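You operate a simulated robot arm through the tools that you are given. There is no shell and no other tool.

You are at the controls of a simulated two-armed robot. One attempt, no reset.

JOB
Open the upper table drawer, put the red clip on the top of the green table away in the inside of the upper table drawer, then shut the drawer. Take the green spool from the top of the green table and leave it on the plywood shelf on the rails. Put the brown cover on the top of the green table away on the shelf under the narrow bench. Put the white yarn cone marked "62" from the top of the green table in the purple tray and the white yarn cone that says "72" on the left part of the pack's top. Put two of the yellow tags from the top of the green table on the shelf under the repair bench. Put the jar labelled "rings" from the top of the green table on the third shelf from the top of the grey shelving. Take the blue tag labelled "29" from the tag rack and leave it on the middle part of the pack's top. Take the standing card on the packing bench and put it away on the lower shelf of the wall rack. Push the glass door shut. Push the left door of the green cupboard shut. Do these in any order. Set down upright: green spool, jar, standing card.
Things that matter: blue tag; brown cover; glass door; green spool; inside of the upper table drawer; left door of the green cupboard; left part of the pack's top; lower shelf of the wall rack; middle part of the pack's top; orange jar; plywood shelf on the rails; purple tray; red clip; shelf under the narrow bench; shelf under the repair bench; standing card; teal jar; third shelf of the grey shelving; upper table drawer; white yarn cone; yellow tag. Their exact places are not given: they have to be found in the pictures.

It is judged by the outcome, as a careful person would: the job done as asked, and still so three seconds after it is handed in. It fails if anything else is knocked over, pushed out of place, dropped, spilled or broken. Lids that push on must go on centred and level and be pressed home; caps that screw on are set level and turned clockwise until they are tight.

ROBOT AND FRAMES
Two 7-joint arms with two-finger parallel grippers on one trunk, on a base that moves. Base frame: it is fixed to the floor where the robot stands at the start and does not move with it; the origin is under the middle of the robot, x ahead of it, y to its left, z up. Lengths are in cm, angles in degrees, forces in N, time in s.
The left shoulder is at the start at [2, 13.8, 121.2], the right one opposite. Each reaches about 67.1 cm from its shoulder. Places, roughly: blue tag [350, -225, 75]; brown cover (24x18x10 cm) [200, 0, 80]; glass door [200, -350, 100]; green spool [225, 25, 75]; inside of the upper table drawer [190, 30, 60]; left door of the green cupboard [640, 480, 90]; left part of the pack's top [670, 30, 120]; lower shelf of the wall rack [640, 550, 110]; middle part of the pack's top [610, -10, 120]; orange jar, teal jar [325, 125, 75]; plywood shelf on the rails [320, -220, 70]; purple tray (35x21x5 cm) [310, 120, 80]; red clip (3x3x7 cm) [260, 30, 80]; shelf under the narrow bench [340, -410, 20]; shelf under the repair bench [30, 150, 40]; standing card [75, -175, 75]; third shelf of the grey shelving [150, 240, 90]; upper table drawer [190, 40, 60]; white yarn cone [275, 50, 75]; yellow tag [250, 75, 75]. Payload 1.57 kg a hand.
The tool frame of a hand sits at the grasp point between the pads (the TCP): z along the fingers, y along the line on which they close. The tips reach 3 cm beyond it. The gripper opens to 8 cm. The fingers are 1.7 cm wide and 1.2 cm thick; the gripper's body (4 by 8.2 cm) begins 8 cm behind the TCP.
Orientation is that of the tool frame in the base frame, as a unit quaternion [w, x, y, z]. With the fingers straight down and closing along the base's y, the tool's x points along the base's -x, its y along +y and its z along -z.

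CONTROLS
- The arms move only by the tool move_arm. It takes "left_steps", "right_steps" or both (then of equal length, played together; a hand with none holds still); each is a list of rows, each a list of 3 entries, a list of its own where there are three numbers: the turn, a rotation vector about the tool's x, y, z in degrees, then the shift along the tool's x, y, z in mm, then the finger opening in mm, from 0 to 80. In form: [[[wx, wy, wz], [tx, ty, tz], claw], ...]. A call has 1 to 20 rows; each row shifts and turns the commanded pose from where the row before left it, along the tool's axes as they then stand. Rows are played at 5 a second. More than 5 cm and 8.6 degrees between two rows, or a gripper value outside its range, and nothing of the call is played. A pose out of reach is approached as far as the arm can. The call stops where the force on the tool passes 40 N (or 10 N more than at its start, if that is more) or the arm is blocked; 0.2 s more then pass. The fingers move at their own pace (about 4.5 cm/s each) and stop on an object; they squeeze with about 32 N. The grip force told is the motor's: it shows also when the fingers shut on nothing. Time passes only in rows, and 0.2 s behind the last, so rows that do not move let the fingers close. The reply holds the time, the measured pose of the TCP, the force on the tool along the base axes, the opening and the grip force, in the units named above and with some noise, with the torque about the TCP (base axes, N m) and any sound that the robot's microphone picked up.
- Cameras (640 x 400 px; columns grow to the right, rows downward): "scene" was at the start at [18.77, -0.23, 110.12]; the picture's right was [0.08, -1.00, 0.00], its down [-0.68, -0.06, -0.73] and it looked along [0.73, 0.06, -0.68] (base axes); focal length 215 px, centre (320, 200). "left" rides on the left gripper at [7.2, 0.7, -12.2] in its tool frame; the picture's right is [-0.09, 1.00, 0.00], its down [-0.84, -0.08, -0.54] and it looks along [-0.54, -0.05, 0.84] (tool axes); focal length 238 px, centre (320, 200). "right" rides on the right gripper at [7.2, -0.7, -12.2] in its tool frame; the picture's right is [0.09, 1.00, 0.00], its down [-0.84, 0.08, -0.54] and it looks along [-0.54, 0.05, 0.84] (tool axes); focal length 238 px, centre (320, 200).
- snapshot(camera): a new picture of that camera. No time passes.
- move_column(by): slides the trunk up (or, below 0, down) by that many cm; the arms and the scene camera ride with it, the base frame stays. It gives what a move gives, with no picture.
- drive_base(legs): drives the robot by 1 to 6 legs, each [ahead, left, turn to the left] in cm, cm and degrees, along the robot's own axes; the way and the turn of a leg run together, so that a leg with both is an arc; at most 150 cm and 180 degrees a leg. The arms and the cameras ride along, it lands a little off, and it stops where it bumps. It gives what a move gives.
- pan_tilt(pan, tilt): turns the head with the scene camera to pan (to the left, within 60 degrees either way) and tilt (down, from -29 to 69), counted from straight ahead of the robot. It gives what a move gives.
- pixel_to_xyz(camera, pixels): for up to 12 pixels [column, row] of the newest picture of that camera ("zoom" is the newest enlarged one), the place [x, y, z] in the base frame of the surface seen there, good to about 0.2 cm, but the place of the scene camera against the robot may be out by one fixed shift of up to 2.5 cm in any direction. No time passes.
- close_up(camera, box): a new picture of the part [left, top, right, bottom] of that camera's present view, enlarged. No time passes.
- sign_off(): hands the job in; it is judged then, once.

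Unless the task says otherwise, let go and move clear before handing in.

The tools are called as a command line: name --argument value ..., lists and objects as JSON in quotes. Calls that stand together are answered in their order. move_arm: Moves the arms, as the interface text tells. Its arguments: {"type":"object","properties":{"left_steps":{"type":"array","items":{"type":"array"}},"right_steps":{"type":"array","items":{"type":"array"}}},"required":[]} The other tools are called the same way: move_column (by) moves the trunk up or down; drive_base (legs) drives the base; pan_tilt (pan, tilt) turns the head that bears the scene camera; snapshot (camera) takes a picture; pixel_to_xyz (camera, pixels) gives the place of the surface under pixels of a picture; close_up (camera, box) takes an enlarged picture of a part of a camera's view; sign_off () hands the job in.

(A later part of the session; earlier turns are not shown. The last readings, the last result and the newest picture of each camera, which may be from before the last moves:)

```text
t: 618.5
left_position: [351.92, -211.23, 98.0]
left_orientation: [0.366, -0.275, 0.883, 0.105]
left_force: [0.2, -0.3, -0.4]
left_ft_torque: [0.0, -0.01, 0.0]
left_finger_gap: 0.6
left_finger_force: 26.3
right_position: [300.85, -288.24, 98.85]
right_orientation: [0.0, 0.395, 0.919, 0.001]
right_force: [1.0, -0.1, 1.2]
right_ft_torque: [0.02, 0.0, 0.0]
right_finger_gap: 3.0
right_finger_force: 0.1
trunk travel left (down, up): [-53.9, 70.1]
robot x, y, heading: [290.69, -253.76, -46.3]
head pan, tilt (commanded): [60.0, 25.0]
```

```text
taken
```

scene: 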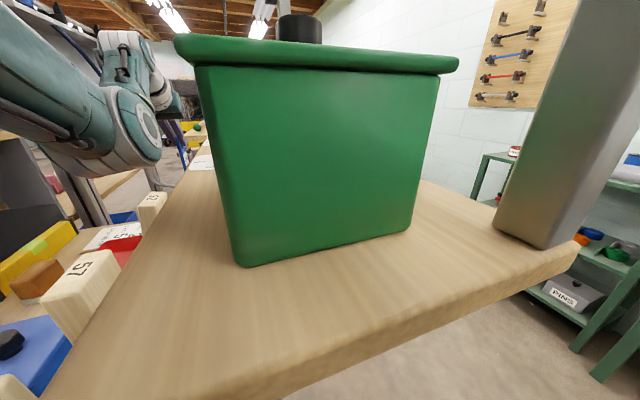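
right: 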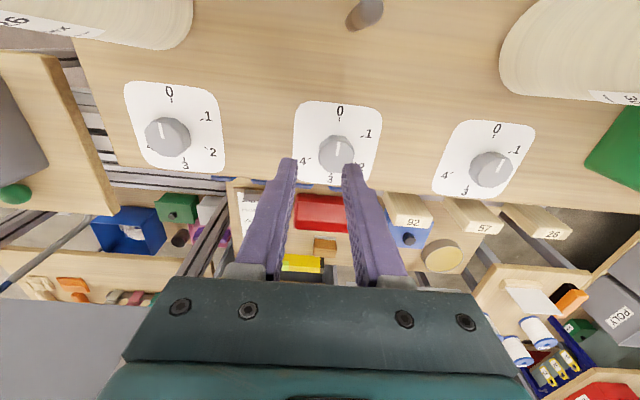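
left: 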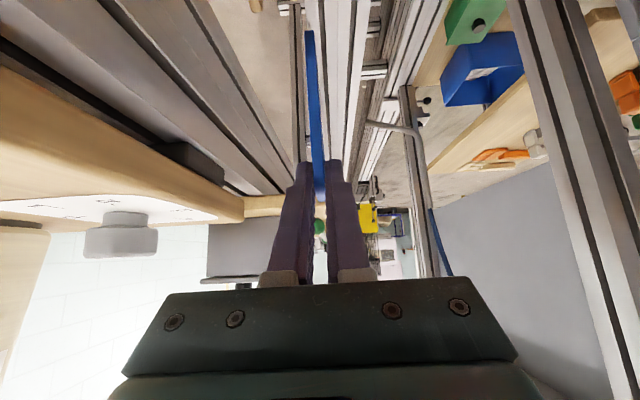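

Tag 29 is out and held. Raising 25 cm more and retreating 40 cm along the shelf.

move_column --by 25

drive_base --legs '[[-6.4, -39.5, 0]]'

pan_tilt --pan 45 --tilt 25

snapshot --camera "scene"

close_up --camera "scene" --box '[100, 60, 300, 260]'

```text
t: 621.1
left_position: [351.77, -211.26, 122.99]
left_orientation: [0.365, -0.274, 0.883, 0.104]
left_force: [0.2, -0.5, -0.8]
left_ft_torque: [-0.02, -0.03, 0.01]
left_finger_gap: 0.61
left_finger_force: 26.1
right_position: [300.78, -288.18, 123.83]
right_orientation: [0.0, 0.396, 0.918, 0.001]
right_force: [-0.5, -0.9, -0.2]
right_ft_torque: [0.02, 0.0, -0.02]
right_finger_gap: 2.99
right_finger_force: 0.1
trunk travel left (down, up): [-78.9, 45.1]
robot x, y, heading: [290.36, -254.14, -46.2]
head pan, tilt (commanded): [60.0, 25.0]
```

```text
t: 623.6
left_position: [319.08, -234.04, 122.97]
left_orientation: [0.367, -0.271, 0.884, 0.103]
left_force: [0.3, 0.3, -0.3]
left_ft_torque: [0.01, 0.04, 0.02]
left_finger_gap: 0.62
left_finger_force: 26.4
right_position: [267.5, -310.63, 123.87]
right_orientation: [0.0, 0.398, 0.917, 0.0]
right_force: [0.9, 0.2, 0.4]
right_ft_torque: [0.0, 0.03, 0.02]
right_finger_gap: 2.97
right_finger_force: 0.1
trunk travel left (down, up): [-78.9, 45.1]
robot x, y, heading: [257.77, -276.34, -46.6]
head pan, tilt (commanded): [60.0, 25.0]
```

```text
t: 624.3
left_position: [319.01, -234.07, 123.06]
left_orientation: [0.367, -0.271, 0.884, 0.103]
left_force: [-0.9, 0.0, 0.3]
left_ft_torque: [0.02, 0.02, 0.04]
left_finger_gap: 0.64
left_finger_force: 25.7
right_position: [267.63, -310.72, 123.76]
right_orientation: [0.0, 0.399, 0.917, 0.002]
right_force: [0.2, 0.2, 0.3]
right_ft_torque: [0.01, -0.01, -0.01]
right_finger_gap: 3.0
right_finger_force: 0.1
trunk travel left (down, up): [-78.9, 45.1]
robot x, y, heading: [257.78, -276.31, -46.9]
head pan, tilt (commanded): [45.0, 25.0]
```

```text
taken
```

scene: 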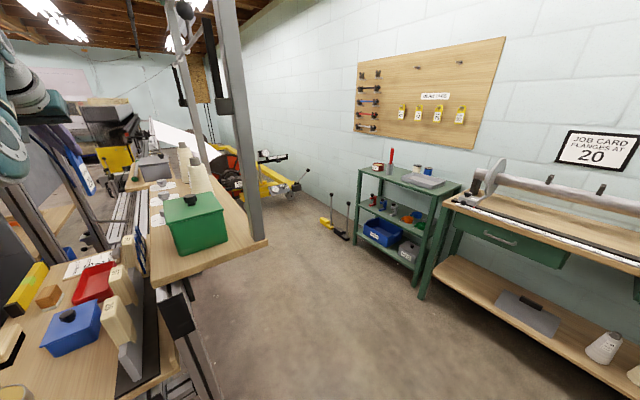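

```text
2.00 times, centred on (200, 160) of scene
```

zoom: 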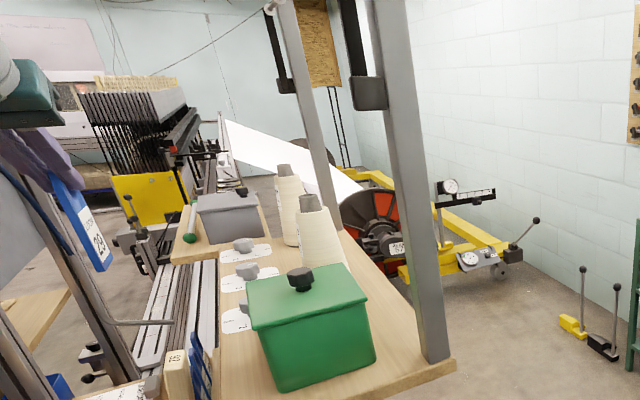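

The blue tag "29" is clearly in the left gripper. I want to verify that the CLIPS box wasn't displaced; measuring its lid corners.

close_up --camera "scene" --box '[150, 170, 270, 290]'

pixel_to_xyz --camera "scene" --pixels '[[164, 206], [166, 224], [223, 209], [212, 192], [178, 252], [226, 240], [152, 287], [266, 244], [195, 220]]'

```text
3.33 times, centred on (210, 230) of scene
```

zoom: 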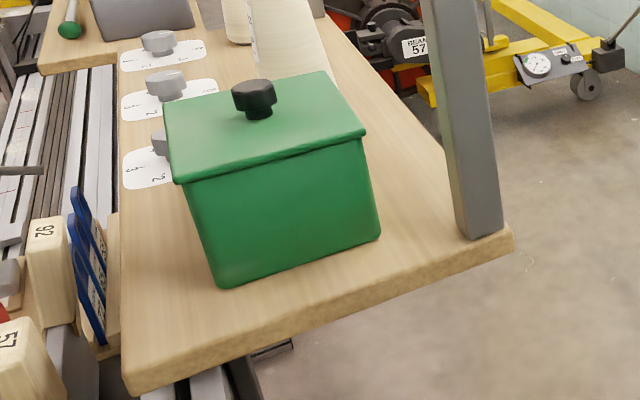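

```text
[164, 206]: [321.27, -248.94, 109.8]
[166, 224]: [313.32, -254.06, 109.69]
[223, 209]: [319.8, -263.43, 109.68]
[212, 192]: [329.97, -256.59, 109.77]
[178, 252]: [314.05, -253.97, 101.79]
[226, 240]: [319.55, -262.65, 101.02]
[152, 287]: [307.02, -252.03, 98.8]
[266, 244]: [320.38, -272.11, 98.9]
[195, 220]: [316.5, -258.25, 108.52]
```

The CLIPS box is still square with its shelf (edges parallel within 1°). Now back off 20 cm and swing the left arm (with the tag) to the front.

drive_base --legs '[[-3.2, -19.7, 0]]'

move_arm --left_steps '[[[3.54, 0, 3.54], [21.9, -27.8, -21.9], 0], [[3.54, 0, 3.54], [20.1, -30.4, -20.1], 0], [[3.54, 0, 3.54], [18.2, -32.8, -18.2], 0], [[3.54, 0, 3.54], [16, -34.8, -16], 0], [[3.54, 0, 3.54], [13.9, -36.8, -13.9], 0], [[3.54, 0, 3.54], [11.5, -38.2, -11.5], 0], [[3.54, 0, 3.54], [9.1, -39.6, -9.1], 0], [[3.54, 0, 3.54], [6.6, -40.6, -6.6], 0], [[3.54, 0, 3.54], [4.1, -41.1, -4.1], 0], [[3.54, 0, 3.54], [1.6, -41.5, -1.6], 0], [[3.54, 0, 3.54], [-1, -41.6, 1], 0], [[3.54, 0, 3.54], [-3.5, -41.3, 3.5], 0], [[3.54, 0, 3.54], [-6.1, -40.7, 6.1], 0], [[3.54, 0, 3.54], [-8.6, -39.8, 8.6], 0], [[3.54, 0, 3.54], [-11, -38.6, 11], 0], [[3.54, 0, 3.54], [-13.3, -37.1, 13.3], 0], [[0, 0, 0], [0, 0, 0], 0]]'

pan_tilt --pan 0 --tilt 25

snapshot --camera "scene"

```text
t: 625.9
left_position: [302.39, -245.21, 122.97]
left_orientation: [0.367, -0.271, 0.884, 0.103]
left_force: [-0.3, -0.2, -0.9]
left_ft_torque: [0.0, 0.02, 0.01]
left_finger_gap: 0.62
left_finger_force: 25.9
right_position: [250.84, -321.89, 123.85]
right_orientation: [0.0, 0.398, 0.917, 0.002]
right_force: [-0.7, 0.6, -0.8]
right_ft_torque: [0.01, 0.01, 0.01]
right_finger_gap: 2.99
right_finger_force: 0.0
trunk travel left (down, up): [-78.9, 45.1]
robot x, y, heading: [240.92, -287.64, -46.5]
head pan, tilt (commanded): [45.0, 25.0]
```

```text
t: 629.5
left_position: [285.7, -309.75, 123.75]
left_orientation: [0.358, 0.361, 0.847, -0.156]
left_force: [0.7, 0.7, -0.2]
left_ft_torque: [0.0, -0.01, -0.03]
left_finger_gap: 0.61
left_finger_force: 25.7
right_position: [250.96, -321.96, 123.88]
right_orientation: [-0.001, 0.398, 0.917, 0.0]
right_force: [-0.3, 0.4, -0.2]
right_ft_torque: [0.01, 0.0, 0.02]
right_finger_gap: 3.0
right_finger_force: 0.1
trunk travel left (down, up): [-78.9, 45.1]
robot x, y, heading: [240.93, -287.49, -46.5]
head pan, tilt (commanded): [45.0, 25.0]
```

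```text
t: 630.6
left_position: [285.77, -309.65, 123.74]
left_orientation: [0.358, 0.36, 0.847, -0.156]
left_force: [-0.4, -0.1, -0.4]
left_ft_torque: [-0.02, 0.01, -0.01]
left_finger_gap: 0.61
left_finger_force: 26.1
right_position: [250.96, -321.93, 123.91]
right_orientation: [-0.001, 0.398, 0.917, 0.001]
right_force: [-0.1, 1.1, 0.0]
right_ft_torque: [0.0, 0.01, 0.01]
right_finger_gap: 3.01
right_finger_force: 0.1
trunk travel left (down, up): [-78.9, 45.1]
robot x, y, heading: [241.12, -287.7, -47.2]
head pan, tilt (commanded): [0.0, 25.0]
```

```text
taken
```

scene: 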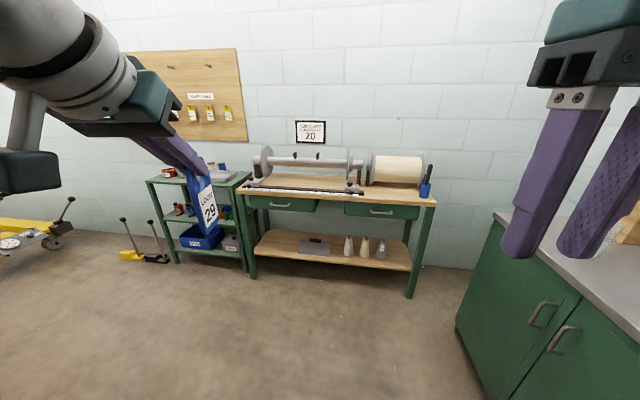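

The tag "LOOM 29" is in hand. Next the cone "72" from the table's right side: turn round, go up the aisle, strafe right to u≈252.

drive_base --legs '[[0, 0, 90], [0, 0, 80.7], [150, 0, 0], [18, 0, 0], [0, -150, 0], [0, -64, 0]]'

pan_tilt --pan 0 --tilt 35

snapshot --camera "scene"

```text
t: 656.7
left_position: [290.24, 3.06, 123.67]
left_orientation: [-0.184, 0.816, -0.428, -0.344]
left_force: [0.5, 1.1, -0.9]
left_ft_torque: [-0.01, 0.0, -0.02]
left_finger_gap: 0.61
left_finger_force: 25.8
right_position: [326.58, 9.53, 123.87]
right_orientation: [0.001, 0.882, -0.471, 0.001]
right_force: [0.0, -0.5, 0.0]
right_ft_torque: [0.0, 0.01, 0.02]
right_finger_gap: 3.01
right_finger_force: 0.1
trunk travel left (down, up): [-78.9, 45.1]
robot x, y, heading: [331.07, -25.59, 123.9]
head pan, tilt (commanded): [0.0, 25.0]
```

```text
t: 657.5
left_position: [290.27, 3.07, 123.77]
left_orientation: [-0.184, 0.815, -0.428, -0.344]
left_force: [0.4, -0.4, -0.5]
left_ft_torque: [-0.02, -0.03, 0.02]
left_finger_gap: 0.6
left_finger_force: 25.8
right_position: [326.53, 9.48, 123.79]
right_orientation: [0.002, 0.882, -0.472, 0.001]
right_force: [0.8, 0.3, 0.2]
right_ft_torque: [0.0, 0.0, 0.04]
right_finger_gap: 3.0
right_finger_force: 0.1
trunk travel left (down, up): [-78.9, 45.1]
robot x, y, heading: [330.88, -25.82, 123.9]
head pan, tilt (commanded): [0.0, 35.0]
```

```text
taken
```

scene: 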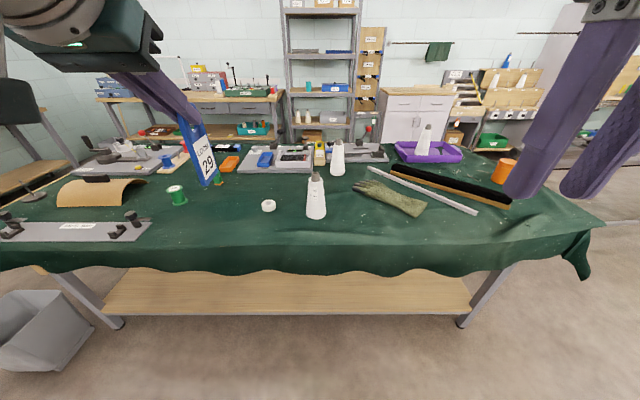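

Cone "72" is at (338,158), cone "95" in front of it at (316,195). Measuring both.

pixel_to_xyz --camera "scene" --pixels '[[338, 143], [338, 155], [338, 172], [316, 178], [316, 200], [316, 215], [330, 180]]'

close_up --camera "scene" --box '[290, 120, 400, 230]'

```text
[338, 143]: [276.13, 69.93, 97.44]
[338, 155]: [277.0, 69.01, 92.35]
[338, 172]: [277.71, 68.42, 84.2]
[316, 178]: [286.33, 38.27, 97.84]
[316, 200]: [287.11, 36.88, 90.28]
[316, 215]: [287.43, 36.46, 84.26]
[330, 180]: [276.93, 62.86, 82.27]
```

```text
3.64 times, centred on (345, 175) of scene
```

zoom: 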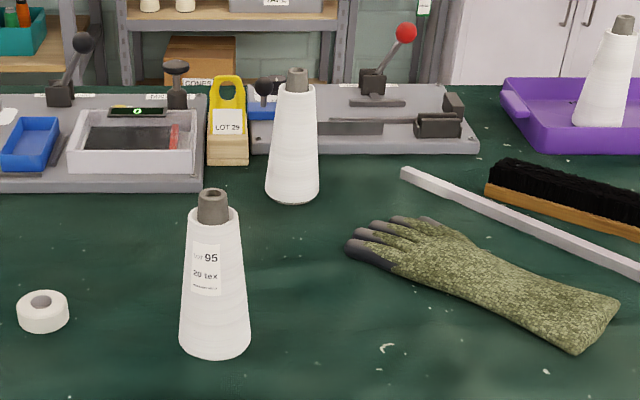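

Cone 72 axis ≈(275.1,71.5). I'll raise the left hand (tag) 20 cm out of the way and pitch the right hand to 45° while extending it.

move_arm --left_steps '[[[0, 0, 0], [-24, 0, -24], 0], [[0, 0, 0], [-24, 0, -24], 0], [[0, 0, 0], [-24, 0, -24], 0], [[0, 0, 0], [-24, 0, -24], 0], [[0, 0, 0], [-24, 0, -24], 0], [[0, 0, 0], [-21, 0, -21], 0], [[0, 0, 0], [0, 0, 0], 0]]' --right_steps '[[[0, -7.5, 0], [-44, 0, 0], 80], [[0, -7.5, 0], [-43.6, 0, 5.7], 80], [[0, -7.5, 0], [-42.5, 0, 11.4], 80], [[0, -7.5, 0], [-40.6, 0, 16.8], 80], [[0, -7.5, 0], [-38.1, 0, 22], 80], [[0, -7.5, 0], [-34.9, 0, 26.8], 80], [[0, 0, 0], [0, 0, 0], 80]]'

```text
t: 659.0
left_position: [289.12, 3.68, 143.51]
left_orientation: [-0.185, 0.815, -0.428, -0.344]
left_force: [0.1, 0.2, -0.1]
left_ft_torque: [-0.02, 0.01, 0.01]
left_finger_gap: 0.64
left_finger_force: 25.8
left hand out of reach, approached as far as the arm can: row 5, 6
right_position: [311.99, 31.49, 123.77]
right_orientation: [-0.179, 0.816, -0.435, -0.337]
right_force: [-0.6, -0.3, 0.0]
right_ft_torque: [0.03, 0.02, -0.05]
right_finger_gap: 7.99
right_finger_force: 0.0
trunk travel left (down, up): [-78.9, 45.1]
robot x, y, heading: [330.98, -26.01, 124.0]
head pan, tilt (commanded): [0.0, 35.0]
```

Driving in: ahead 44, left 8, with hands high above the cones.

drive_base --legs '[[44, 8, 0]]'

move_column --by -18

snapshot --camera "right"

snapshot --camera "scene"

```text
t: 661.8
left_position: [257.63, 35.63, 143.41]
left_orientation: [-0.183, 0.817, -0.426, -0.344]
left_force: [0.2, 0.0, 0.0]
left_ft_torque: [0.01, -0.01, -0.01]
left_finger_gap: 0.61
left_finger_force: 26.2
right_position: [280.46, 63.6, 123.73]
right_orientation: [-0.178, 0.816, -0.434, -0.337]
right_force: [0.4, -0.2, -1.2]
right_ft_torque: [0.01, 0.04, 0.02]
right_finger_gap: 8.01
right_finger_force: 0.0
trunk travel left (down, up): [-78.9, 45.1]
robot x, y, heading: [299.65, 6.12, 124.2]
head pan, tilt (commanded): [0.0, 35.0]
```

```text
t: 663.8
left_position: [257.76, 35.66, 125.44]
left_orientation: [-0.184, 0.816, -0.425, -0.345]
left_force: [0.5, -0.3, -0.2]
left_ft_torque: [-0.03, -0.04, -0.05]
left_finger_gap: 0.6
left_finger_force: 25.5
right_position: [280.48, 63.54, 105.9]
right_orientation: [-0.177, 0.817, -0.434, -0.336]
right_force: [0.1, -0.1, 0.4]
right_ft_torque: [-0.02, -0.03, -0.03]
right_finger_gap: 7.99
right_finger_force: 0.0
trunk travel left (down, up): [-60.9, 63.1]
robot x, y, heading: [299.73, 6.17, 124.2]
head pan, tilt (commanded): [0.0, 35.0]
```

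```text
taken
```

right: 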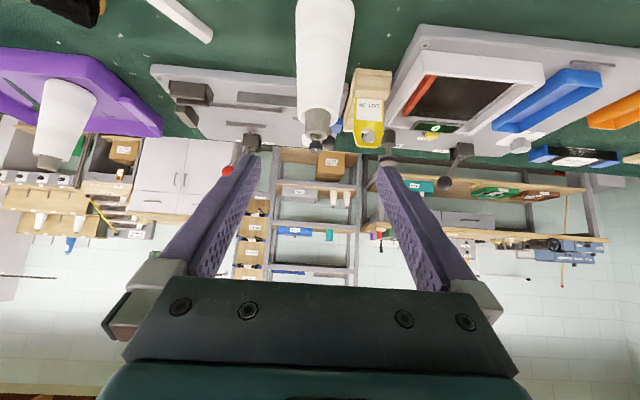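

```text
taken
```

scene: 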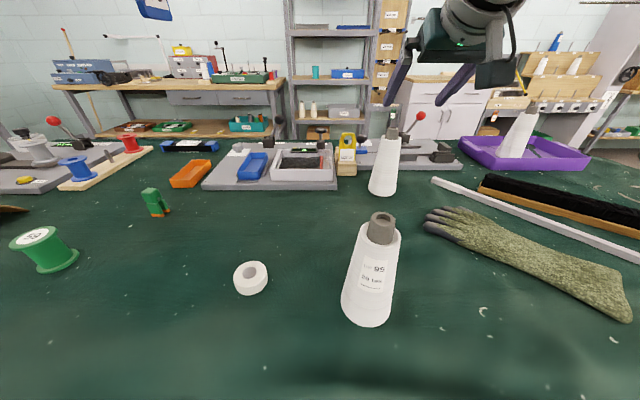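

Cone 72 is centred at col ~319 in the right camera. Measuring its tip and body.

pixel_to_xyz --camera "right" --pixels '[[318, 120], [310, 120], [327, 120], [318, 135], [322, 60], [300, 60], [345, 60], [318, 100]]'

```text
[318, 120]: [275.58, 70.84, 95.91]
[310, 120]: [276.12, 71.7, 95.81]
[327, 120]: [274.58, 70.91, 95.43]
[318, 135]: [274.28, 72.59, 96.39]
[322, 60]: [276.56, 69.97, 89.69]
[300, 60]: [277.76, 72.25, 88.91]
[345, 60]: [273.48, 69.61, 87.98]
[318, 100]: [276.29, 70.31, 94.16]
```

Lateral alignment is within 2 mm; the cone is 10 cm ahead and lower. Drive 9.5 cm forward, then lower the trunk 10 cm and re-check.

drive_base --legs '[[9.5, 0, 0]]'

move_column --by -9

snapshot --camera "right"

```text
t: 664.9
left_position: [252.42, 43.35, 125.54]
left_orientation: [-0.183, 0.817, -0.426, -0.344]
left_force: [-0.1, 0.1, 0.4]
left_ft_torque: [0.03, -0.02, 0.02]
left_finger_gap: 0.6
left_finger_force: 25.8
right_position: [275.1, 71.26, 105.7]
right_orientation: [-0.177, 0.817, -0.433, -0.338]
right_force: [-0.4, -0.1, 0.3]
right_ft_torque: [-0.01, 0.01, -0.02]
right_finger_gap: 8.02
right_finger_force: 0.0
trunk travel left (down, up): [-60.9, 63.1]
robot x, y, heading: [294.29, 14.1, 124.3]
head pan, tilt (commanded): [0.0, 35.0]
```

```text
t: 666.1
left_position: [252.37, 43.35, 116.58]
left_orientation: [-0.183, 0.817, -0.425, -0.345]
left_force: [0.0, -0.3, -0.7]
left_ft_torque: [0.01, 0.02, 0.01]
left_finger_gap: 0.6
left_finger_force: 26.2
right_position: [275.09, 71.36, 96.72]
right_orientation: [-0.178, 0.817, -0.433, -0.337]
right_force: [-1.1, 0.1, -0.2]
right_ft_torque: [0.0, -0.01, 0.01]
right_finger_gap: 7.99
right_finger_force: 0.0
trunk travel left (down, up): [-51.9, 72.1]
robot x, y, heading: [294.13, 13.76, 124.4]
head pan, tilt (commanded): [0.0, 35.0]
```

```text
taken
```

right: 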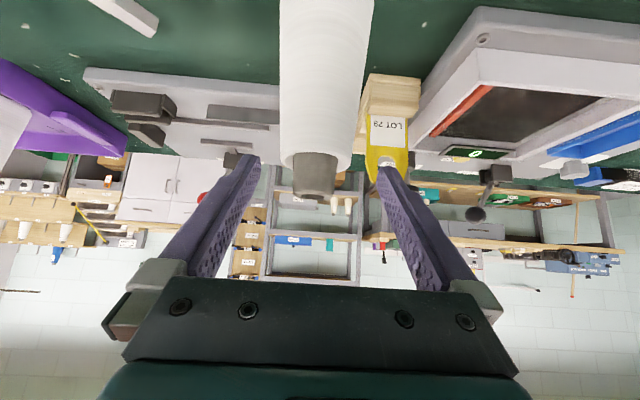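

The cone is centred between the fingers. Lowering 5.5 cm and closing.

move_column --by -5.5

move_arm --right_steps '[[[0, 0, 0], [0, 0, 0], 0], [[0, 0, 0], [0, 0, 0], 0], [[0, 0, 0], [0, 0, 0], 0], [[0, 0, 0], [0, 0, 0], 0]]'

snapshot --camera "right"

```text
t: 667.1
left_position: [252.37, 43.31, 110.91]
left_orientation: [-0.183, 0.817, -0.425, -0.344]
left_force: [-0.4, -0.4, -0.5]
left_ft_torque: [0.03, 0.05, 0.0]
left_finger_gap: 0.6
left_finger_force: 26.0
right_position: [275.06, 71.33, 91.21]
right_orientation: [-0.178, 0.817, -0.433, -0.337]
right_force: [0.8, -0.6, -0.1]
right_ft_torque: [0.0, -0.01, 0.02]
right_finger_gap: 7.99
right_finger_force: 0.1
trunk travel left (down, up): [-46.4, 77.6]
robot x, y, heading: [294.23, 13.97, 124.1]
head pan, tilt (commanded): [0.0, 35.0]
```

```text
t: 668.1
left_position: [252.41, 43.53, 110.98]
left_orientation: [-0.184, 0.817, -0.425, -0.344]
left_force: [-0.2, -0.4, 0.2]
left_ft_torque: [0.03, 0.0, 0.01]
left_finger_gap: 0.62
left_finger_force: 25.9
right_position: [275.23, 71.45, 91.35]
right_orientation: [-0.178, 0.817, -0.433, -0.337]
right_force: [3.5, 2.4, 5.1]
right_ft_torque: [0.09, -0.18, -0.02]
right_finger_gap: 5.55
right_finger_force: 32.1
trunk travel left (down, up): [-46.4, 77.6]
robot x, y, heading: [294.38, 13.92, 124.2]
head pan, tilt (commanded): [0.0, 35.0]
```

```text
taken
```

right: 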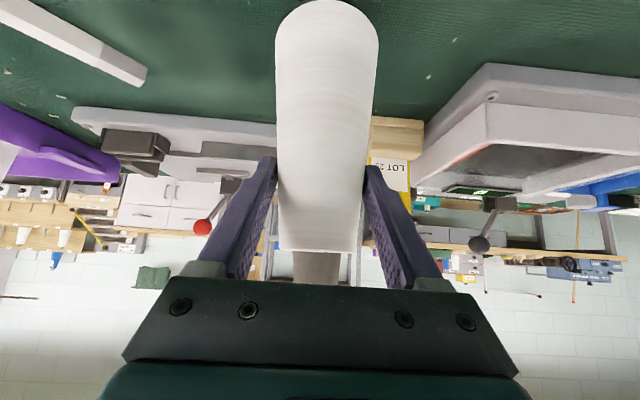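

Cone 72 gripped. Lifting with the trunk.

move_column --by 4

snapshot --camera "scene"

```text
t: 668.9
left_position: [252.49, 43.24, 114.9]
left_orientation: [-0.183, 0.817, -0.426, -0.344]
left_force: [-0.4, 0.1, -1.1]
left_ft_torque: [0.02, 0.0, -0.01]
left_finger_gap: 0.62
left_finger_force: 26.3
right_position: [275.15, 71.25, 95.19]
right_orientation: [-0.177, 0.817, -0.433, -0.336]
right_force: [0.0, 0.1, -2.7]
right_ft_torque: [-0.02, 0.03, 0.0]
right_finger_gap: 5.54
right_finger_force: 31.6
trunk travel left (down, up): [-50.4, 73.6]
robot x, y, heading: [294.3, 13.57, 124.3]
head pan, tilt (commanded): [0.0, 35.0]
```

```text
taken
```

scene: 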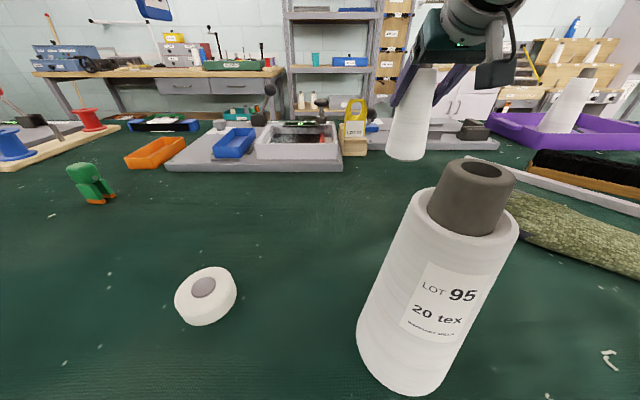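

Cone 72 is held (2.7 N). Raise 28 cm, back away from the table, and turn toward the loom.

move_column --by 28

drive_base --legs '[[-55, 0, 0], [0, 0, 90], [0, 0, 90], [0, 150, 0], [0, 80, 0]]'

pan_tilt --pan 0 --tilt 25

snapshot --camera "scene"

```text
t: 671.8
left_position: [252.48, 43.38, 142.93]
left_orientation: [-0.182, 0.817, -0.426, -0.344]
left_force: [-0.4, 0.2, 0.1]
left_ft_torque: [-0.01, -0.04, -0.02]
left_finger_gap: 0.6
left_finger_force: 25.8
right_position: [275.08, 71.3, 123.18]
right_orientation: [-0.178, 0.817, -0.433, -0.336]
right_force: [-0.1, -0.9, -2.6]
right_ft_torque: [-0.04, -0.02, -0.03]
right_finger_gap: 5.5
right_finger_force: 32.2
trunk travel left (down, up): [-78.4, 45.6]
robot x, y, heading: [294.33, 14.12, 124.4]
head pan, tilt (commanded): [0.0, 35.0]
```

```text
t: 693.5
left_position: [558.04, 68.7, 142.94]
left_orientation: [0.341, 0.434, 0.813, -0.186]
left_force: [-0.5, 0.6, -1.3]
left_ft_torque: [-0.04, 0.0, 0.03]
left_finger_gap: 0.6
left_finger_force: 26.3
right_position: [534.88, 41.29, 123.31]
right_orientation: [0.335, 0.442, 0.813, -0.181]
right_force: [-0.2, -0.9, -3.6]
right_ft_torque: [0.0, -0.03, 0.01]
right_finger_gap: 5.54
right_finger_force: 31.6
trunk travel left (down, up): [-78.4, 45.6]
robot x, y, heading: [516.44, 98.77, -57.3]
head pan, tilt (commanded): [0.0, 35.0]
```

```text
t: 694.2
left_position: [558.06, 68.78, 142.93]
left_orientation: [0.342, 0.433, 0.813, -0.186]
left_force: [0.6, -0.1, 0.2]
left_ft_torque: [0.0, -0.01, -0.01]
left_finger_gap: 0.62
left_finger_force: 26.0
right_position: [534.8, 41.29, 123.24]
right_orientation: [0.336, 0.44, 0.813, -0.181]
right_force: [-0.5, 0.8, -2.9]
right_ft_torque: [0.01, -0.01, -0.01]
right_finger_gap: 5.53
right_finger_force: 32.0
trunk travel left (down, up): [-78.4, 45.6]
robot x, y, heading: [516.74, 98.71, -56.8]
head pan, tilt (commanded): [0.0, 25.0]
```

```text
taken
```

scene: 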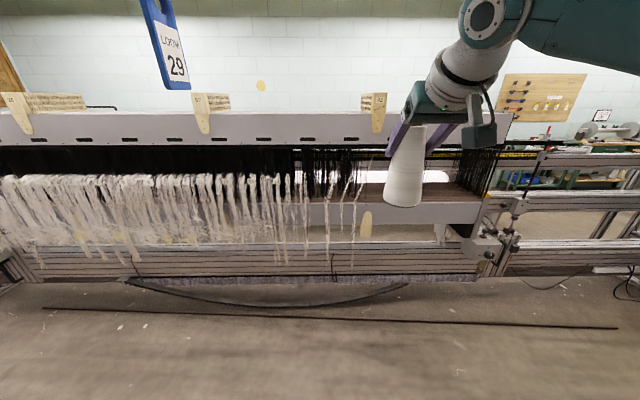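

I'm facing the pack; wooden tongue markers hang on its front at (20,110), (205,110), (375,110). Raising the trunk 30 cm to see its top.

move_column --by 30

snapshot --camera "scene"

close_up --camera "scene" --box '[0, 100, 400, 220]'

```text
t: 697.2
left_position: [558.11, 68.75, 172.98]
left_orientation: [0.342, 0.433, 0.813, -0.186]
left_force: [0.2, 0.1, -0.4]
left_ft_torque: [0.0, -0.02, -0.02]
left_finger_gap: 0.58
left_finger_force: 26.5
right_position: [534.78, 41.23, 153.25]
right_orientation: [0.335, 0.441, 0.813, -0.181]
right_force: [-0.3, -0.2, -2.9]
right_ft_torque: [0.04, -0.01, 0.06]
right_finger_gap: 5.5
right_finger_force: 32.3
trunk travel left (down, up): [-108.4, 15.6]
robot x, y, heading: [516.65, 98.46, -56.7]
head pan, tilt (commanded): [0.0, 25.0]
```

```text
taken
```

scene: 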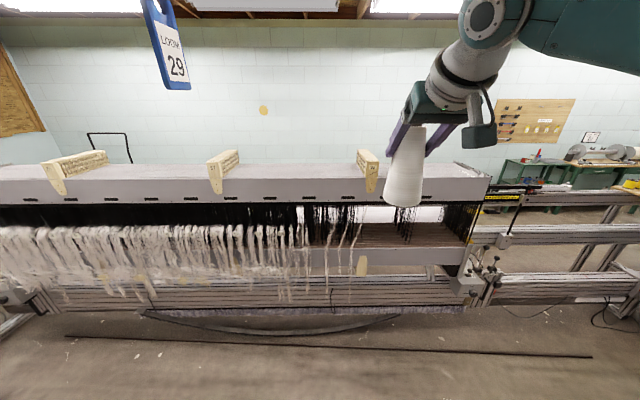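

```text
1.60 times, centred on (200, 160) of scene
```

zoom: 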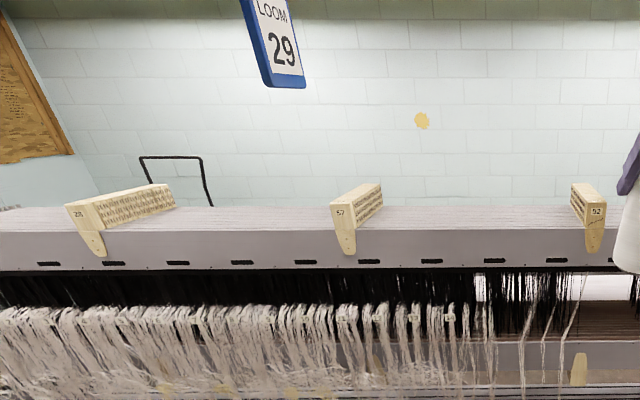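

Three wooden dividers (26, 57, 92) lie across the pack top. Measuring their positions, the top height, and the pack's extent.

pixel_to_xyz --camera "scene" --pixels '[[57, 170], [100, 155], [215, 170], [235, 155], [367, 165], [372, 155], [150, 168], [290, 168], [20, 172], [150, 178], [440, 172], [488, 172]]'

pan_tilt --pan 35 --tilt 25

snapshot --camera "scene"

```text
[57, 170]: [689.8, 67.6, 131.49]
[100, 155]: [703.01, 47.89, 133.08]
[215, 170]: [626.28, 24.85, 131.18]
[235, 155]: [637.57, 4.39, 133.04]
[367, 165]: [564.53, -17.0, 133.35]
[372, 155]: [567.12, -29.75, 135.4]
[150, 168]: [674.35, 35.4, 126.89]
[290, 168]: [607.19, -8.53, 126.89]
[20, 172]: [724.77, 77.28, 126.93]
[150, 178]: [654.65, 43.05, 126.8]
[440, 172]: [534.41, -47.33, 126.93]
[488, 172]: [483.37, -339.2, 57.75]
```

```text
t: 698.2
left_position: [558.13, 68.66, 172.87]
left_orientation: [0.342, 0.434, 0.813, -0.186]
left_force: [0.6, 0.1, -0.4]
left_ft_torque: [0.0, 0.02, -0.03]
left_finger_gap: 0.61
left_finger_force: 25.6
right_position: [534.91, 41.3, 153.2]
right_orientation: [0.334, 0.441, 0.813, -0.181]
right_force: [0.2, -0.3, -2.2]
right_ft_torque: [0.02, 0.05, -0.01]
right_finger_gap: 5.53
right_finger_force: 31.8
trunk travel left (down, up): [-108.4, 15.6]
robot x, y, heading: [516.67, 98.96, -57.0]
head pan, tilt (commanded): [35.0, 25.0]
```

```text
taken
```

scene: 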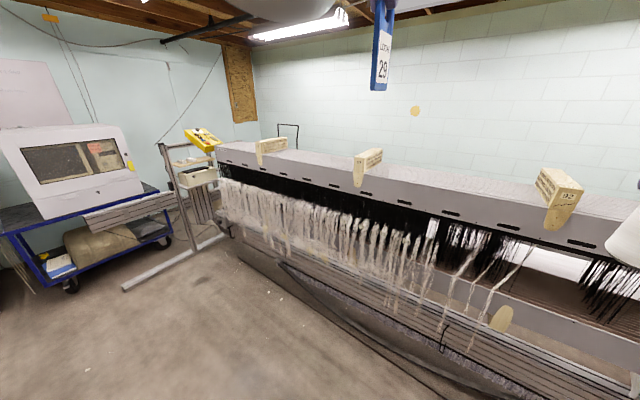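

Pack top is at true z≈125. The left part lies between dividers 57 and 26 (u 532–608), the middle part between 92 and 57. Cone first: strafe left 103 cm and check the floor in front of the loom.

drive_base --legs '[[0, 103, 0.5]]'

pan_tilt --pan 0 --tilt 40

snapshot --camera "scene"

pixel_to_xyz --camera "scene" --pixels '[[320, 260], [320, 230], [320, 215], [320, 200], [320, 170], [320, 150], [320, 135], [320, 125], [250, 125], [400, 125], [320, 290], [200, 230]]'

```text
t: 703.6
left_position: [645.95, 128.26, 172.98]
left_orientation: [0.344, 0.424, 0.818, -0.182]
left_force: [-0.2, -0.2, -0.4]
left_ft_torque: [-0.01, -0.02, -0.02]
left_finger_gap: 0.6
left_finger_force: 25.8
right_position: [623.47, 100.22, 153.32]
right_orientation: [0.338, 0.43, 0.818, -0.177]
right_force: [0.2, -0.8, -2.5]
right_ft_torque: [0.03, 0.05, -0.01]
right_finger_gap: 5.53
right_finger_force: 31.8
trunk travel left (down, up): [-108.4, 15.6]
robot x, y, heading: [604.04, 157.32, -55.7]
head pan, tilt (commanded): [35.0, 25.0]
```

```text
t: 704.7
left_position: [645.96, 128.24, 172.96]
left_orientation: [0.344, 0.424, 0.818, -0.182]
left_force: [0.6, 0.8, 0.1]
left_ft_torque: [0.03, -0.01, -0.03]
left_finger_gap: 0.62
left_finger_force: 26.2
right_position: [623.35, 100.21, 153.21]
right_orientation: [0.338, 0.432, 0.817, -0.178]
right_force: [-0.3, -0.5, -2.8]
right_ft_torque: [0.01, -0.01, -0.01]
right_finger_gap: 5.51
right_finger_force: 32.0
trunk travel left (down, up): [-108.4, 15.6]
robot x, y, heading: [604.07, 157.61, -55.6]
head pan, tilt (commanded): [0.0, 40.0]
```

```text
taken
```

scene: 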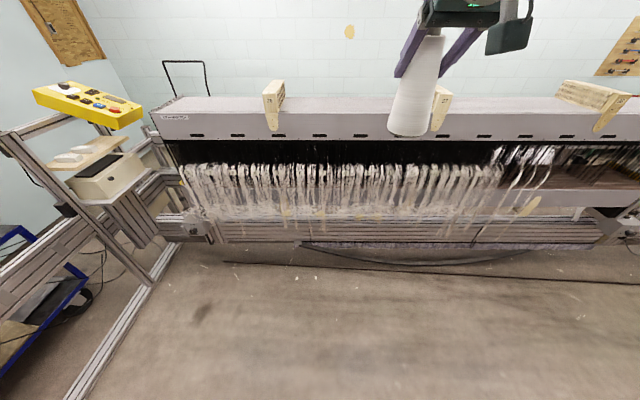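

```text
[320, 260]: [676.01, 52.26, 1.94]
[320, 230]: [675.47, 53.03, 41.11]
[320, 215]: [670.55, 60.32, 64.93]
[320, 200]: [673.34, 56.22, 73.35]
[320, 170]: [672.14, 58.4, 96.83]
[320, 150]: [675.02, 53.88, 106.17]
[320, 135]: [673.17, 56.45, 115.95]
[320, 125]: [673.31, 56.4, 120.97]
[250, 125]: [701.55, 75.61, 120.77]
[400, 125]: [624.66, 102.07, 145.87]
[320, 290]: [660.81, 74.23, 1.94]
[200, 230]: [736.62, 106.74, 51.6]
```

I see the pack's left end at (155,115). Measuring it to define the "left part" properly.

pixel_to_xyz --camera "scene" --pixels '[[160, 120], [172, 118], [152, 112], [180, 105], [273, 95], [440, 95], [350, 105], [600, 95], [220, 108]]'

close_up --camera "scene" --box '[140, 70, 340, 180]'

```text
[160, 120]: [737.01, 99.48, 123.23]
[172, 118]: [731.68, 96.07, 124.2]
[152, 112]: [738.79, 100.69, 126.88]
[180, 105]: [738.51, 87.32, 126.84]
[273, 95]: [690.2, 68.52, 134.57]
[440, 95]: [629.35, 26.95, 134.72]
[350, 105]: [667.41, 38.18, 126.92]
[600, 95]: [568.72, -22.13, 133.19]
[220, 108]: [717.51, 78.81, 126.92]
```

```text
3.20 times, centred on (240, 125) of scene
```

zoom: 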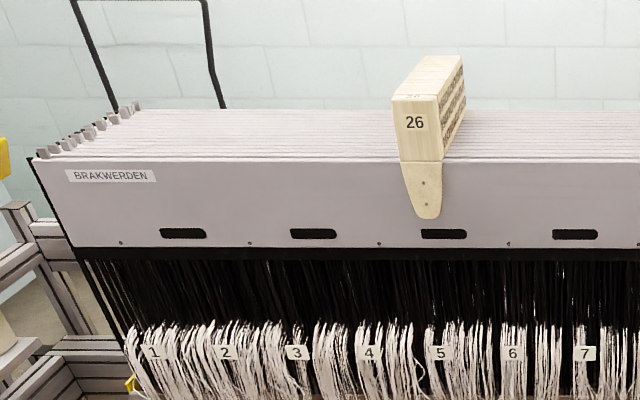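

Dividers sit at u≈457, 531, 608; pack spans 393–668. I'll put the cone at u≈588 and the tag at u≈503 (valid under either reading). Checking the floor frame at left.

pixel_to_xyz --camera "scene" --pixels '[[150, 288], [100, 350], [72, 395], [165, 255], [80, 145], [120, 125], [60, 190]]'

```text
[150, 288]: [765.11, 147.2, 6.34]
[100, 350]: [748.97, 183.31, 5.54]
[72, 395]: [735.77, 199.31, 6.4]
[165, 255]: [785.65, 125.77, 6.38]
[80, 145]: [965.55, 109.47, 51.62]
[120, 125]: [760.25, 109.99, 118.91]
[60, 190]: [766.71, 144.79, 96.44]
```

The frame is 110 cm to my left; clear. Lower to cone-placing height: strafe left 16, ahead 70, then lower 14 cm.

drive_base --legs '[[0, 16, 0], [70, 0, 0]]'

snapshot --camera "right"

snapshot --camera "scene"

```text
t: 709.5
left_position: [699.17, 79.85, 172.87]
left_orientation: [0.344, 0.423, 0.819, -0.181]
left_force: [0.5, -0.3, 0.2]
left_ft_torque: [0.01, -0.01, 0.0]
left_finger_gap: 0.61
left_finger_force: 25.9
right_position: [676.63, 51.83, 153.14]
right_orientation: [0.338, 0.431, 0.818, -0.177]
right_force: [-0.2, 0.5, -3.3]
right_ft_torque: [0.01, -0.01, 0.0]
right_finger_gap: 5.52
right_finger_force: 31.4
trunk travel left (down, up): [-108.4, 15.6]
robot x, y, heading: [657.05, 109.12, -55.3]
head pan, tilt (commanded): [0.0, 40.0]
```

```text
taken
```

right: 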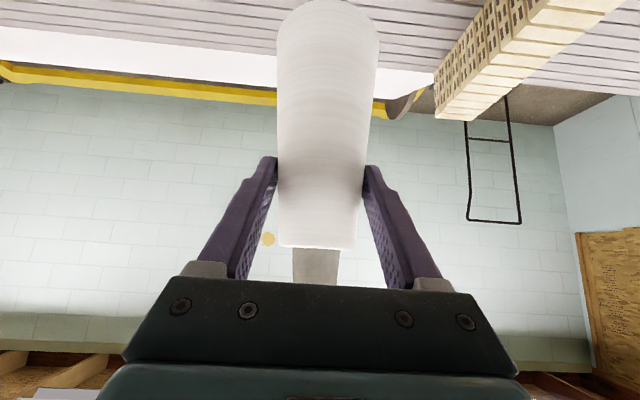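

```text
taken
```

scene: 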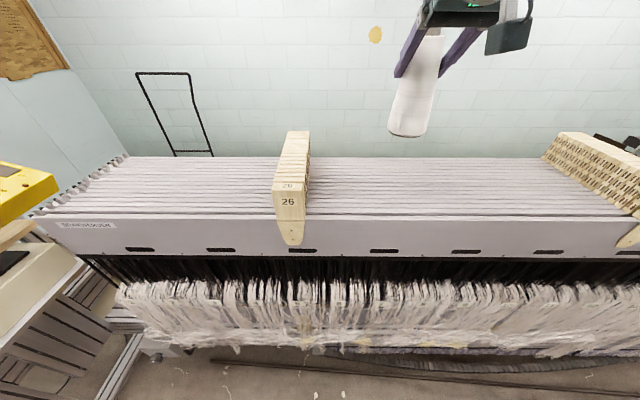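

The right hand is at u≈589. Measuring the top's depth here.

pixel_to_xyz --camera "scene" --pixels '[[400, 160], [400, 185], [400, 212], [450, 185], [350, 185], [420, 175], [310, 185], [330, 200]]'

close_up --camera "scene" --box '[300, 140, 500, 260]'

```text
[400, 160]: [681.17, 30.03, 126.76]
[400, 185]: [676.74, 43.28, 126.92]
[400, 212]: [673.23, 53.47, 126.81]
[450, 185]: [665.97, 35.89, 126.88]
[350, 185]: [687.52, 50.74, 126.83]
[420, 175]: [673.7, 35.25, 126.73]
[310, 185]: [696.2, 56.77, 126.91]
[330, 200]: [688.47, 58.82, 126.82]
```

```text
3.20 times, centred on (400, 200) of scene
```

zoom: 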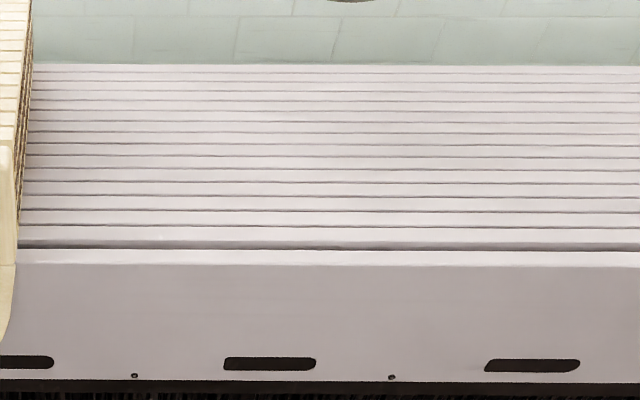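

Top runs from v≈-333 to -359. Advance 9.6 cm and lower 14 cm.

drive_base --legs '[[9.6, 0, 0]]'

move_column --by -14

snapshot --camera "scene"

snapshot --camera "right"

```text
t: 710.6
left_position: [704.58, 72.34, 172.86]
left_orientation: [0.344, 0.423, 0.818, -0.182]
left_force: [-0.3, 0.1, 0.3]
left_ft_torque: [-0.03, -0.02, -0.04]
left_finger_gap: 0.63
left_finger_force: 26.1
right_position: [682.03, 44.25, 153.2]
right_orientation: [0.337, 0.43, 0.819, -0.176]
right_force: [0.3, 0.3, -2.4]
right_ft_torque: [0.02, -0.01, 0.01]
right_finger_gap: 5.51
right_finger_force: 31.8
trunk travel left (down, up): [-108.4, 15.6]
robot x, y, heading: [662.36, 101.11, -55.2]
head pan, tilt (commanded): [0.0, 40.0]
```

```text
t: 712.3
left_position: [704.58, 72.38, 158.94]
left_orientation: [0.344, 0.422, 0.819, -0.181]
left_force: [-0.8, -0.4, 0.1]
left_ft_torque: [0.01, -0.01, 0.0]
left_finger_gap: 0.62
left_finger_force: 26.0
right_position: [682.08, 44.33, 139.22]
right_orientation: [0.336, 0.431, 0.819, -0.177]
right_force: [0.6, 0.2, -2.9]
right_ft_torque: [0.04, 0.0, -0.04]
right_finger_gap: 5.51
right_finger_force: 32.1
trunk travel left (down, up): [-94.4, 29.6]
robot x, y, heading: [662.78, 101.66, -55.3]
head pan, tilt (commanded): [0.0, 40.0]
```

```text
taken
```

scene: 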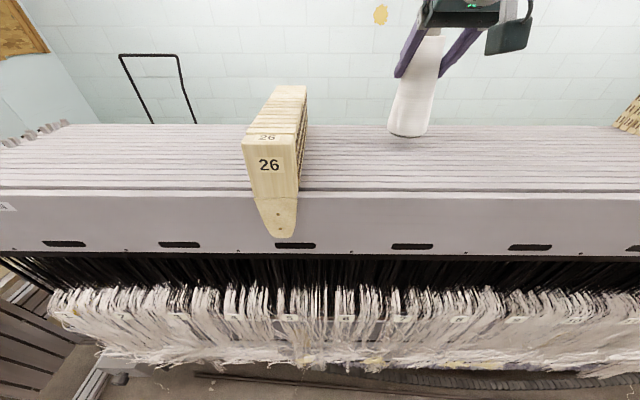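

```text
taken
```

right: 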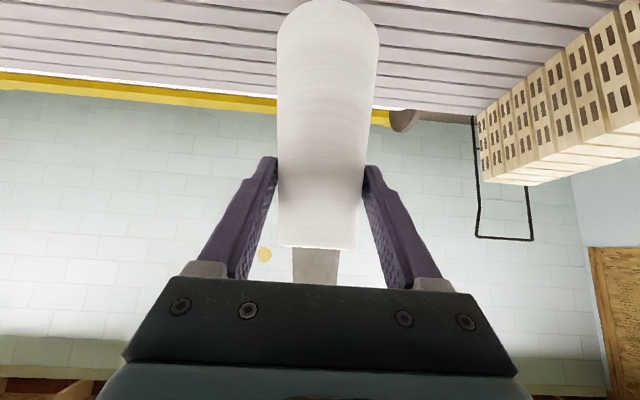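

Cone base is ~2.7 cm above the pack. Lowering in small steps until contact.

move_column --by -2.2

move_column --by -0.4

move_column --by -0.3

```text
t: 713.0
left_position: [704.45, 72.27, 156.7]
left_orientation: [0.344, 0.423, 0.818, -0.182]
left_force: [0.1, 0.2, 0.0]
left_ft_torque: [0.01, -0.02, -0.01]
left_finger_gap: 0.63
left_finger_force: 25.9
right_position: [682.06, 44.29, 136.98]
right_orientation: [0.336, 0.431, 0.818, -0.177]
right_force: [0.2, 0.4, -2.2]
right_ft_torque: [0.02, 0.01, 0.0]
right_finger_gap: 5.49
right_finger_force: 32.0
trunk travel left (down, up): [-92.2, 31.8]
robot x, y, heading: [662.47, 101.31, -55.3]
head pan, tilt (commanded): [0.0, 40.0]
```

```text
t: 713.5
left_position: [704.56, 72.36, 156.4]
left_orientation: [0.345, 0.423, 0.818, -0.182]
left_force: [-0.1, -0.4, 0.9]
left_ft_torque: [-0.02, 0.01, -0.01]
left_finger_gap: 0.59
left_finger_force: 26.3
right_position: [682.03, 44.22, 136.57]
right_orientation: [0.337, 0.43, 0.819, -0.176]
right_force: [-0.1, -0.1, -2.7]
right_ft_torque: [-0.04, 0.0, 0.0]
right_finger_gap: 5.48
right_finger_force: 31.8
trunk travel left (down, up): [-91.8, 32.2]
robot x, y, heading: [662.32, 101.26, -55.1]
head pan, tilt (commanded): [0.0, 40.0]
```

```text
t: 714.0
left_position: [704.51, 72.27, 156.03]
left_orientation: [0.345, 0.422, 0.819, -0.181]
left_force: [0.0, 0.9, -0.9]
left_ft_torque: [0.04, -0.02, 0.02]
left_finger_gap: 0.58
left_finger_force: 25.9
right_position: [682.22, 44.16, 136.58]
right_orientation: [0.339, 0.43, 0.818, -0.177]
right_force: [-1.6, 3.5, 7.5]
right_ft_torque: [0.66, 0.12, 0.09]
right_finger_gap: 5.49
right_finger_force: 32.2
trunk travel left (down, up): [-91.5, 32.5]
robot x, y, heading: [662.86, 101.36, -55.4]
head pan, tilt (commanded): [0.0, 40.0]
```

Contact (7.5 N). Opening the right fingers.

move_arm --right_steps '[[[0, 0, 0], [0, 0, 0], 60], [[0, 0, 0], [0, 0, 0], 80], [[0, 0, 0], [0, 0, 0], 80], [[0, 0, 0], [0, 0, 0], 80]]'

snapshot --camera "right"

close_up --camera "scene" --box '[320, 0, 520, 200]'

```text
t: 715.0
left_position: [704.57, 72.24, 155.99]
left_orientation: [0.345, 0.422, 0.819, -0.181]
left_force: [-0.6, 1.0, -0.1]
left_ft_torque: [0.02, 0.04, -0.03]
left_finger_gap: 0.63
left_finger_force: 26.0
right_position: [682.08, 44.31, 136.35]
right_orientation: [0.337, 0.43, 0.819, -0.176]
right_force: [-0.3, -0.4, -0.5]
right_ft_torque: [-0.01, 0.01, 0.01]
right_finger_gap: 7.98
right_finger_force: 0.0
trunk travel left (down, up): [-91.5, 32.5]
robot x, y, heading: [662.64, 101.56, -55.4]
head pan, tilt (commanded): [0.0, 40.0]
```

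```text
taken
```

right: 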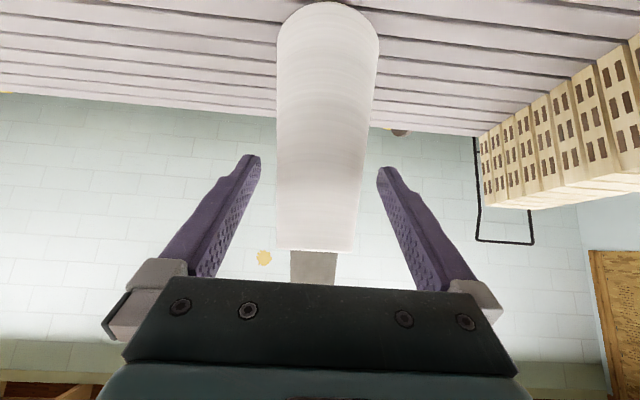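

```text
2.00 times, centred on (420, 100) of scene
```

zoom: 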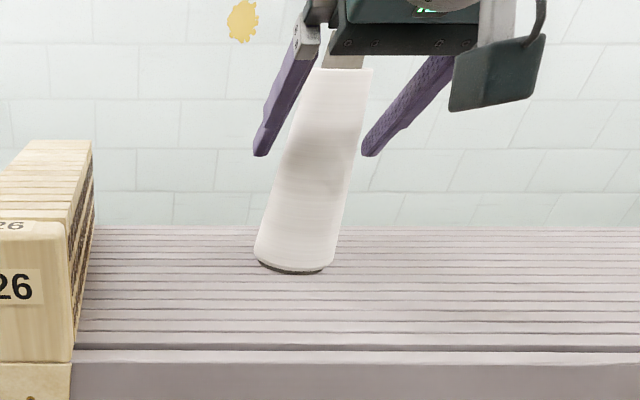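

The cone stands on the pack's left part. Raise 14 cm straight up, then back away 20 cm.

move_column --by 14

drive_base --legs '[[-30, 0, 0]]'

snapshot --camera "scene"

```text
t: 716.7
left_position: [704.49, 72.23, 170.05]
left_orientation: [0.345, 0.422, 0.818, -0.182]
left_force: [0.2, 0.5, -0.7]
left_ft_torque: [0.02, -0.03, 0.01]
left_finger_gap: 0.62
left_finger_force: 26.4
right_position: [682.06, 44.33, 150.27]
right_orientation: [0.336, 0.431, 0.819, -0.177]
right_force: [-0.1, 0.7, 0.4]
right_ft_torque: [0.0, 0.0, 0.04]
right_finger_gap: 8.02
right_finger_force: 0.0
trunk travel left (down, up): [-105.5, 18.5]
robot x, y, heading: [662.56, 101.37, -55.4]
head pan, tilt (commanded): [0.0, 40.0]
```

```text
t: 718.8
left_position: [687.59, 96.97, 170.14]
left_orientation: [0.344, 0.422, 0.819, -0.181]
left_force: [0.2, -0.5, 0.0]
left_ft_torque: [0.02, 0.0, 0.02]
left_finger_gap: 0.61
left_finger_force: 25.9
right_position: [665.03, 68.86, 150.27]
right_orientation: [0.338, 0.429, 0.819, -0.177]
right_force: [-0.5, 0.6, 0.0]
right_ft_torque: [0.01, 0.04, 0.01]
right_finger_gap: 8.0
right_finger_force: 0.1
trunk travel left (down, up): [-105.5, 18.5]
robot x, y, heading: [645.47, 125.73, -55.1]
head pan, tilt (commanded): [0.0, 40.0]
```

```text
taken
```

scene: 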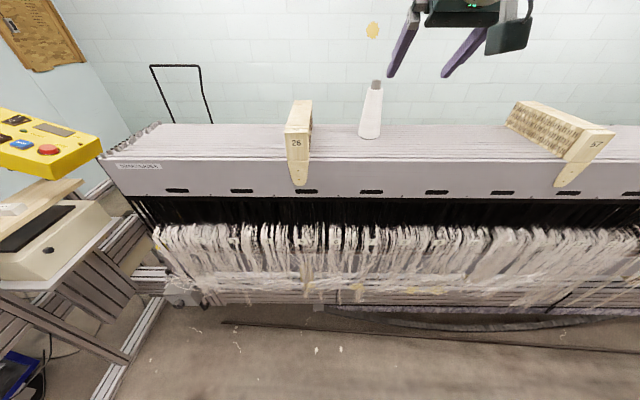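

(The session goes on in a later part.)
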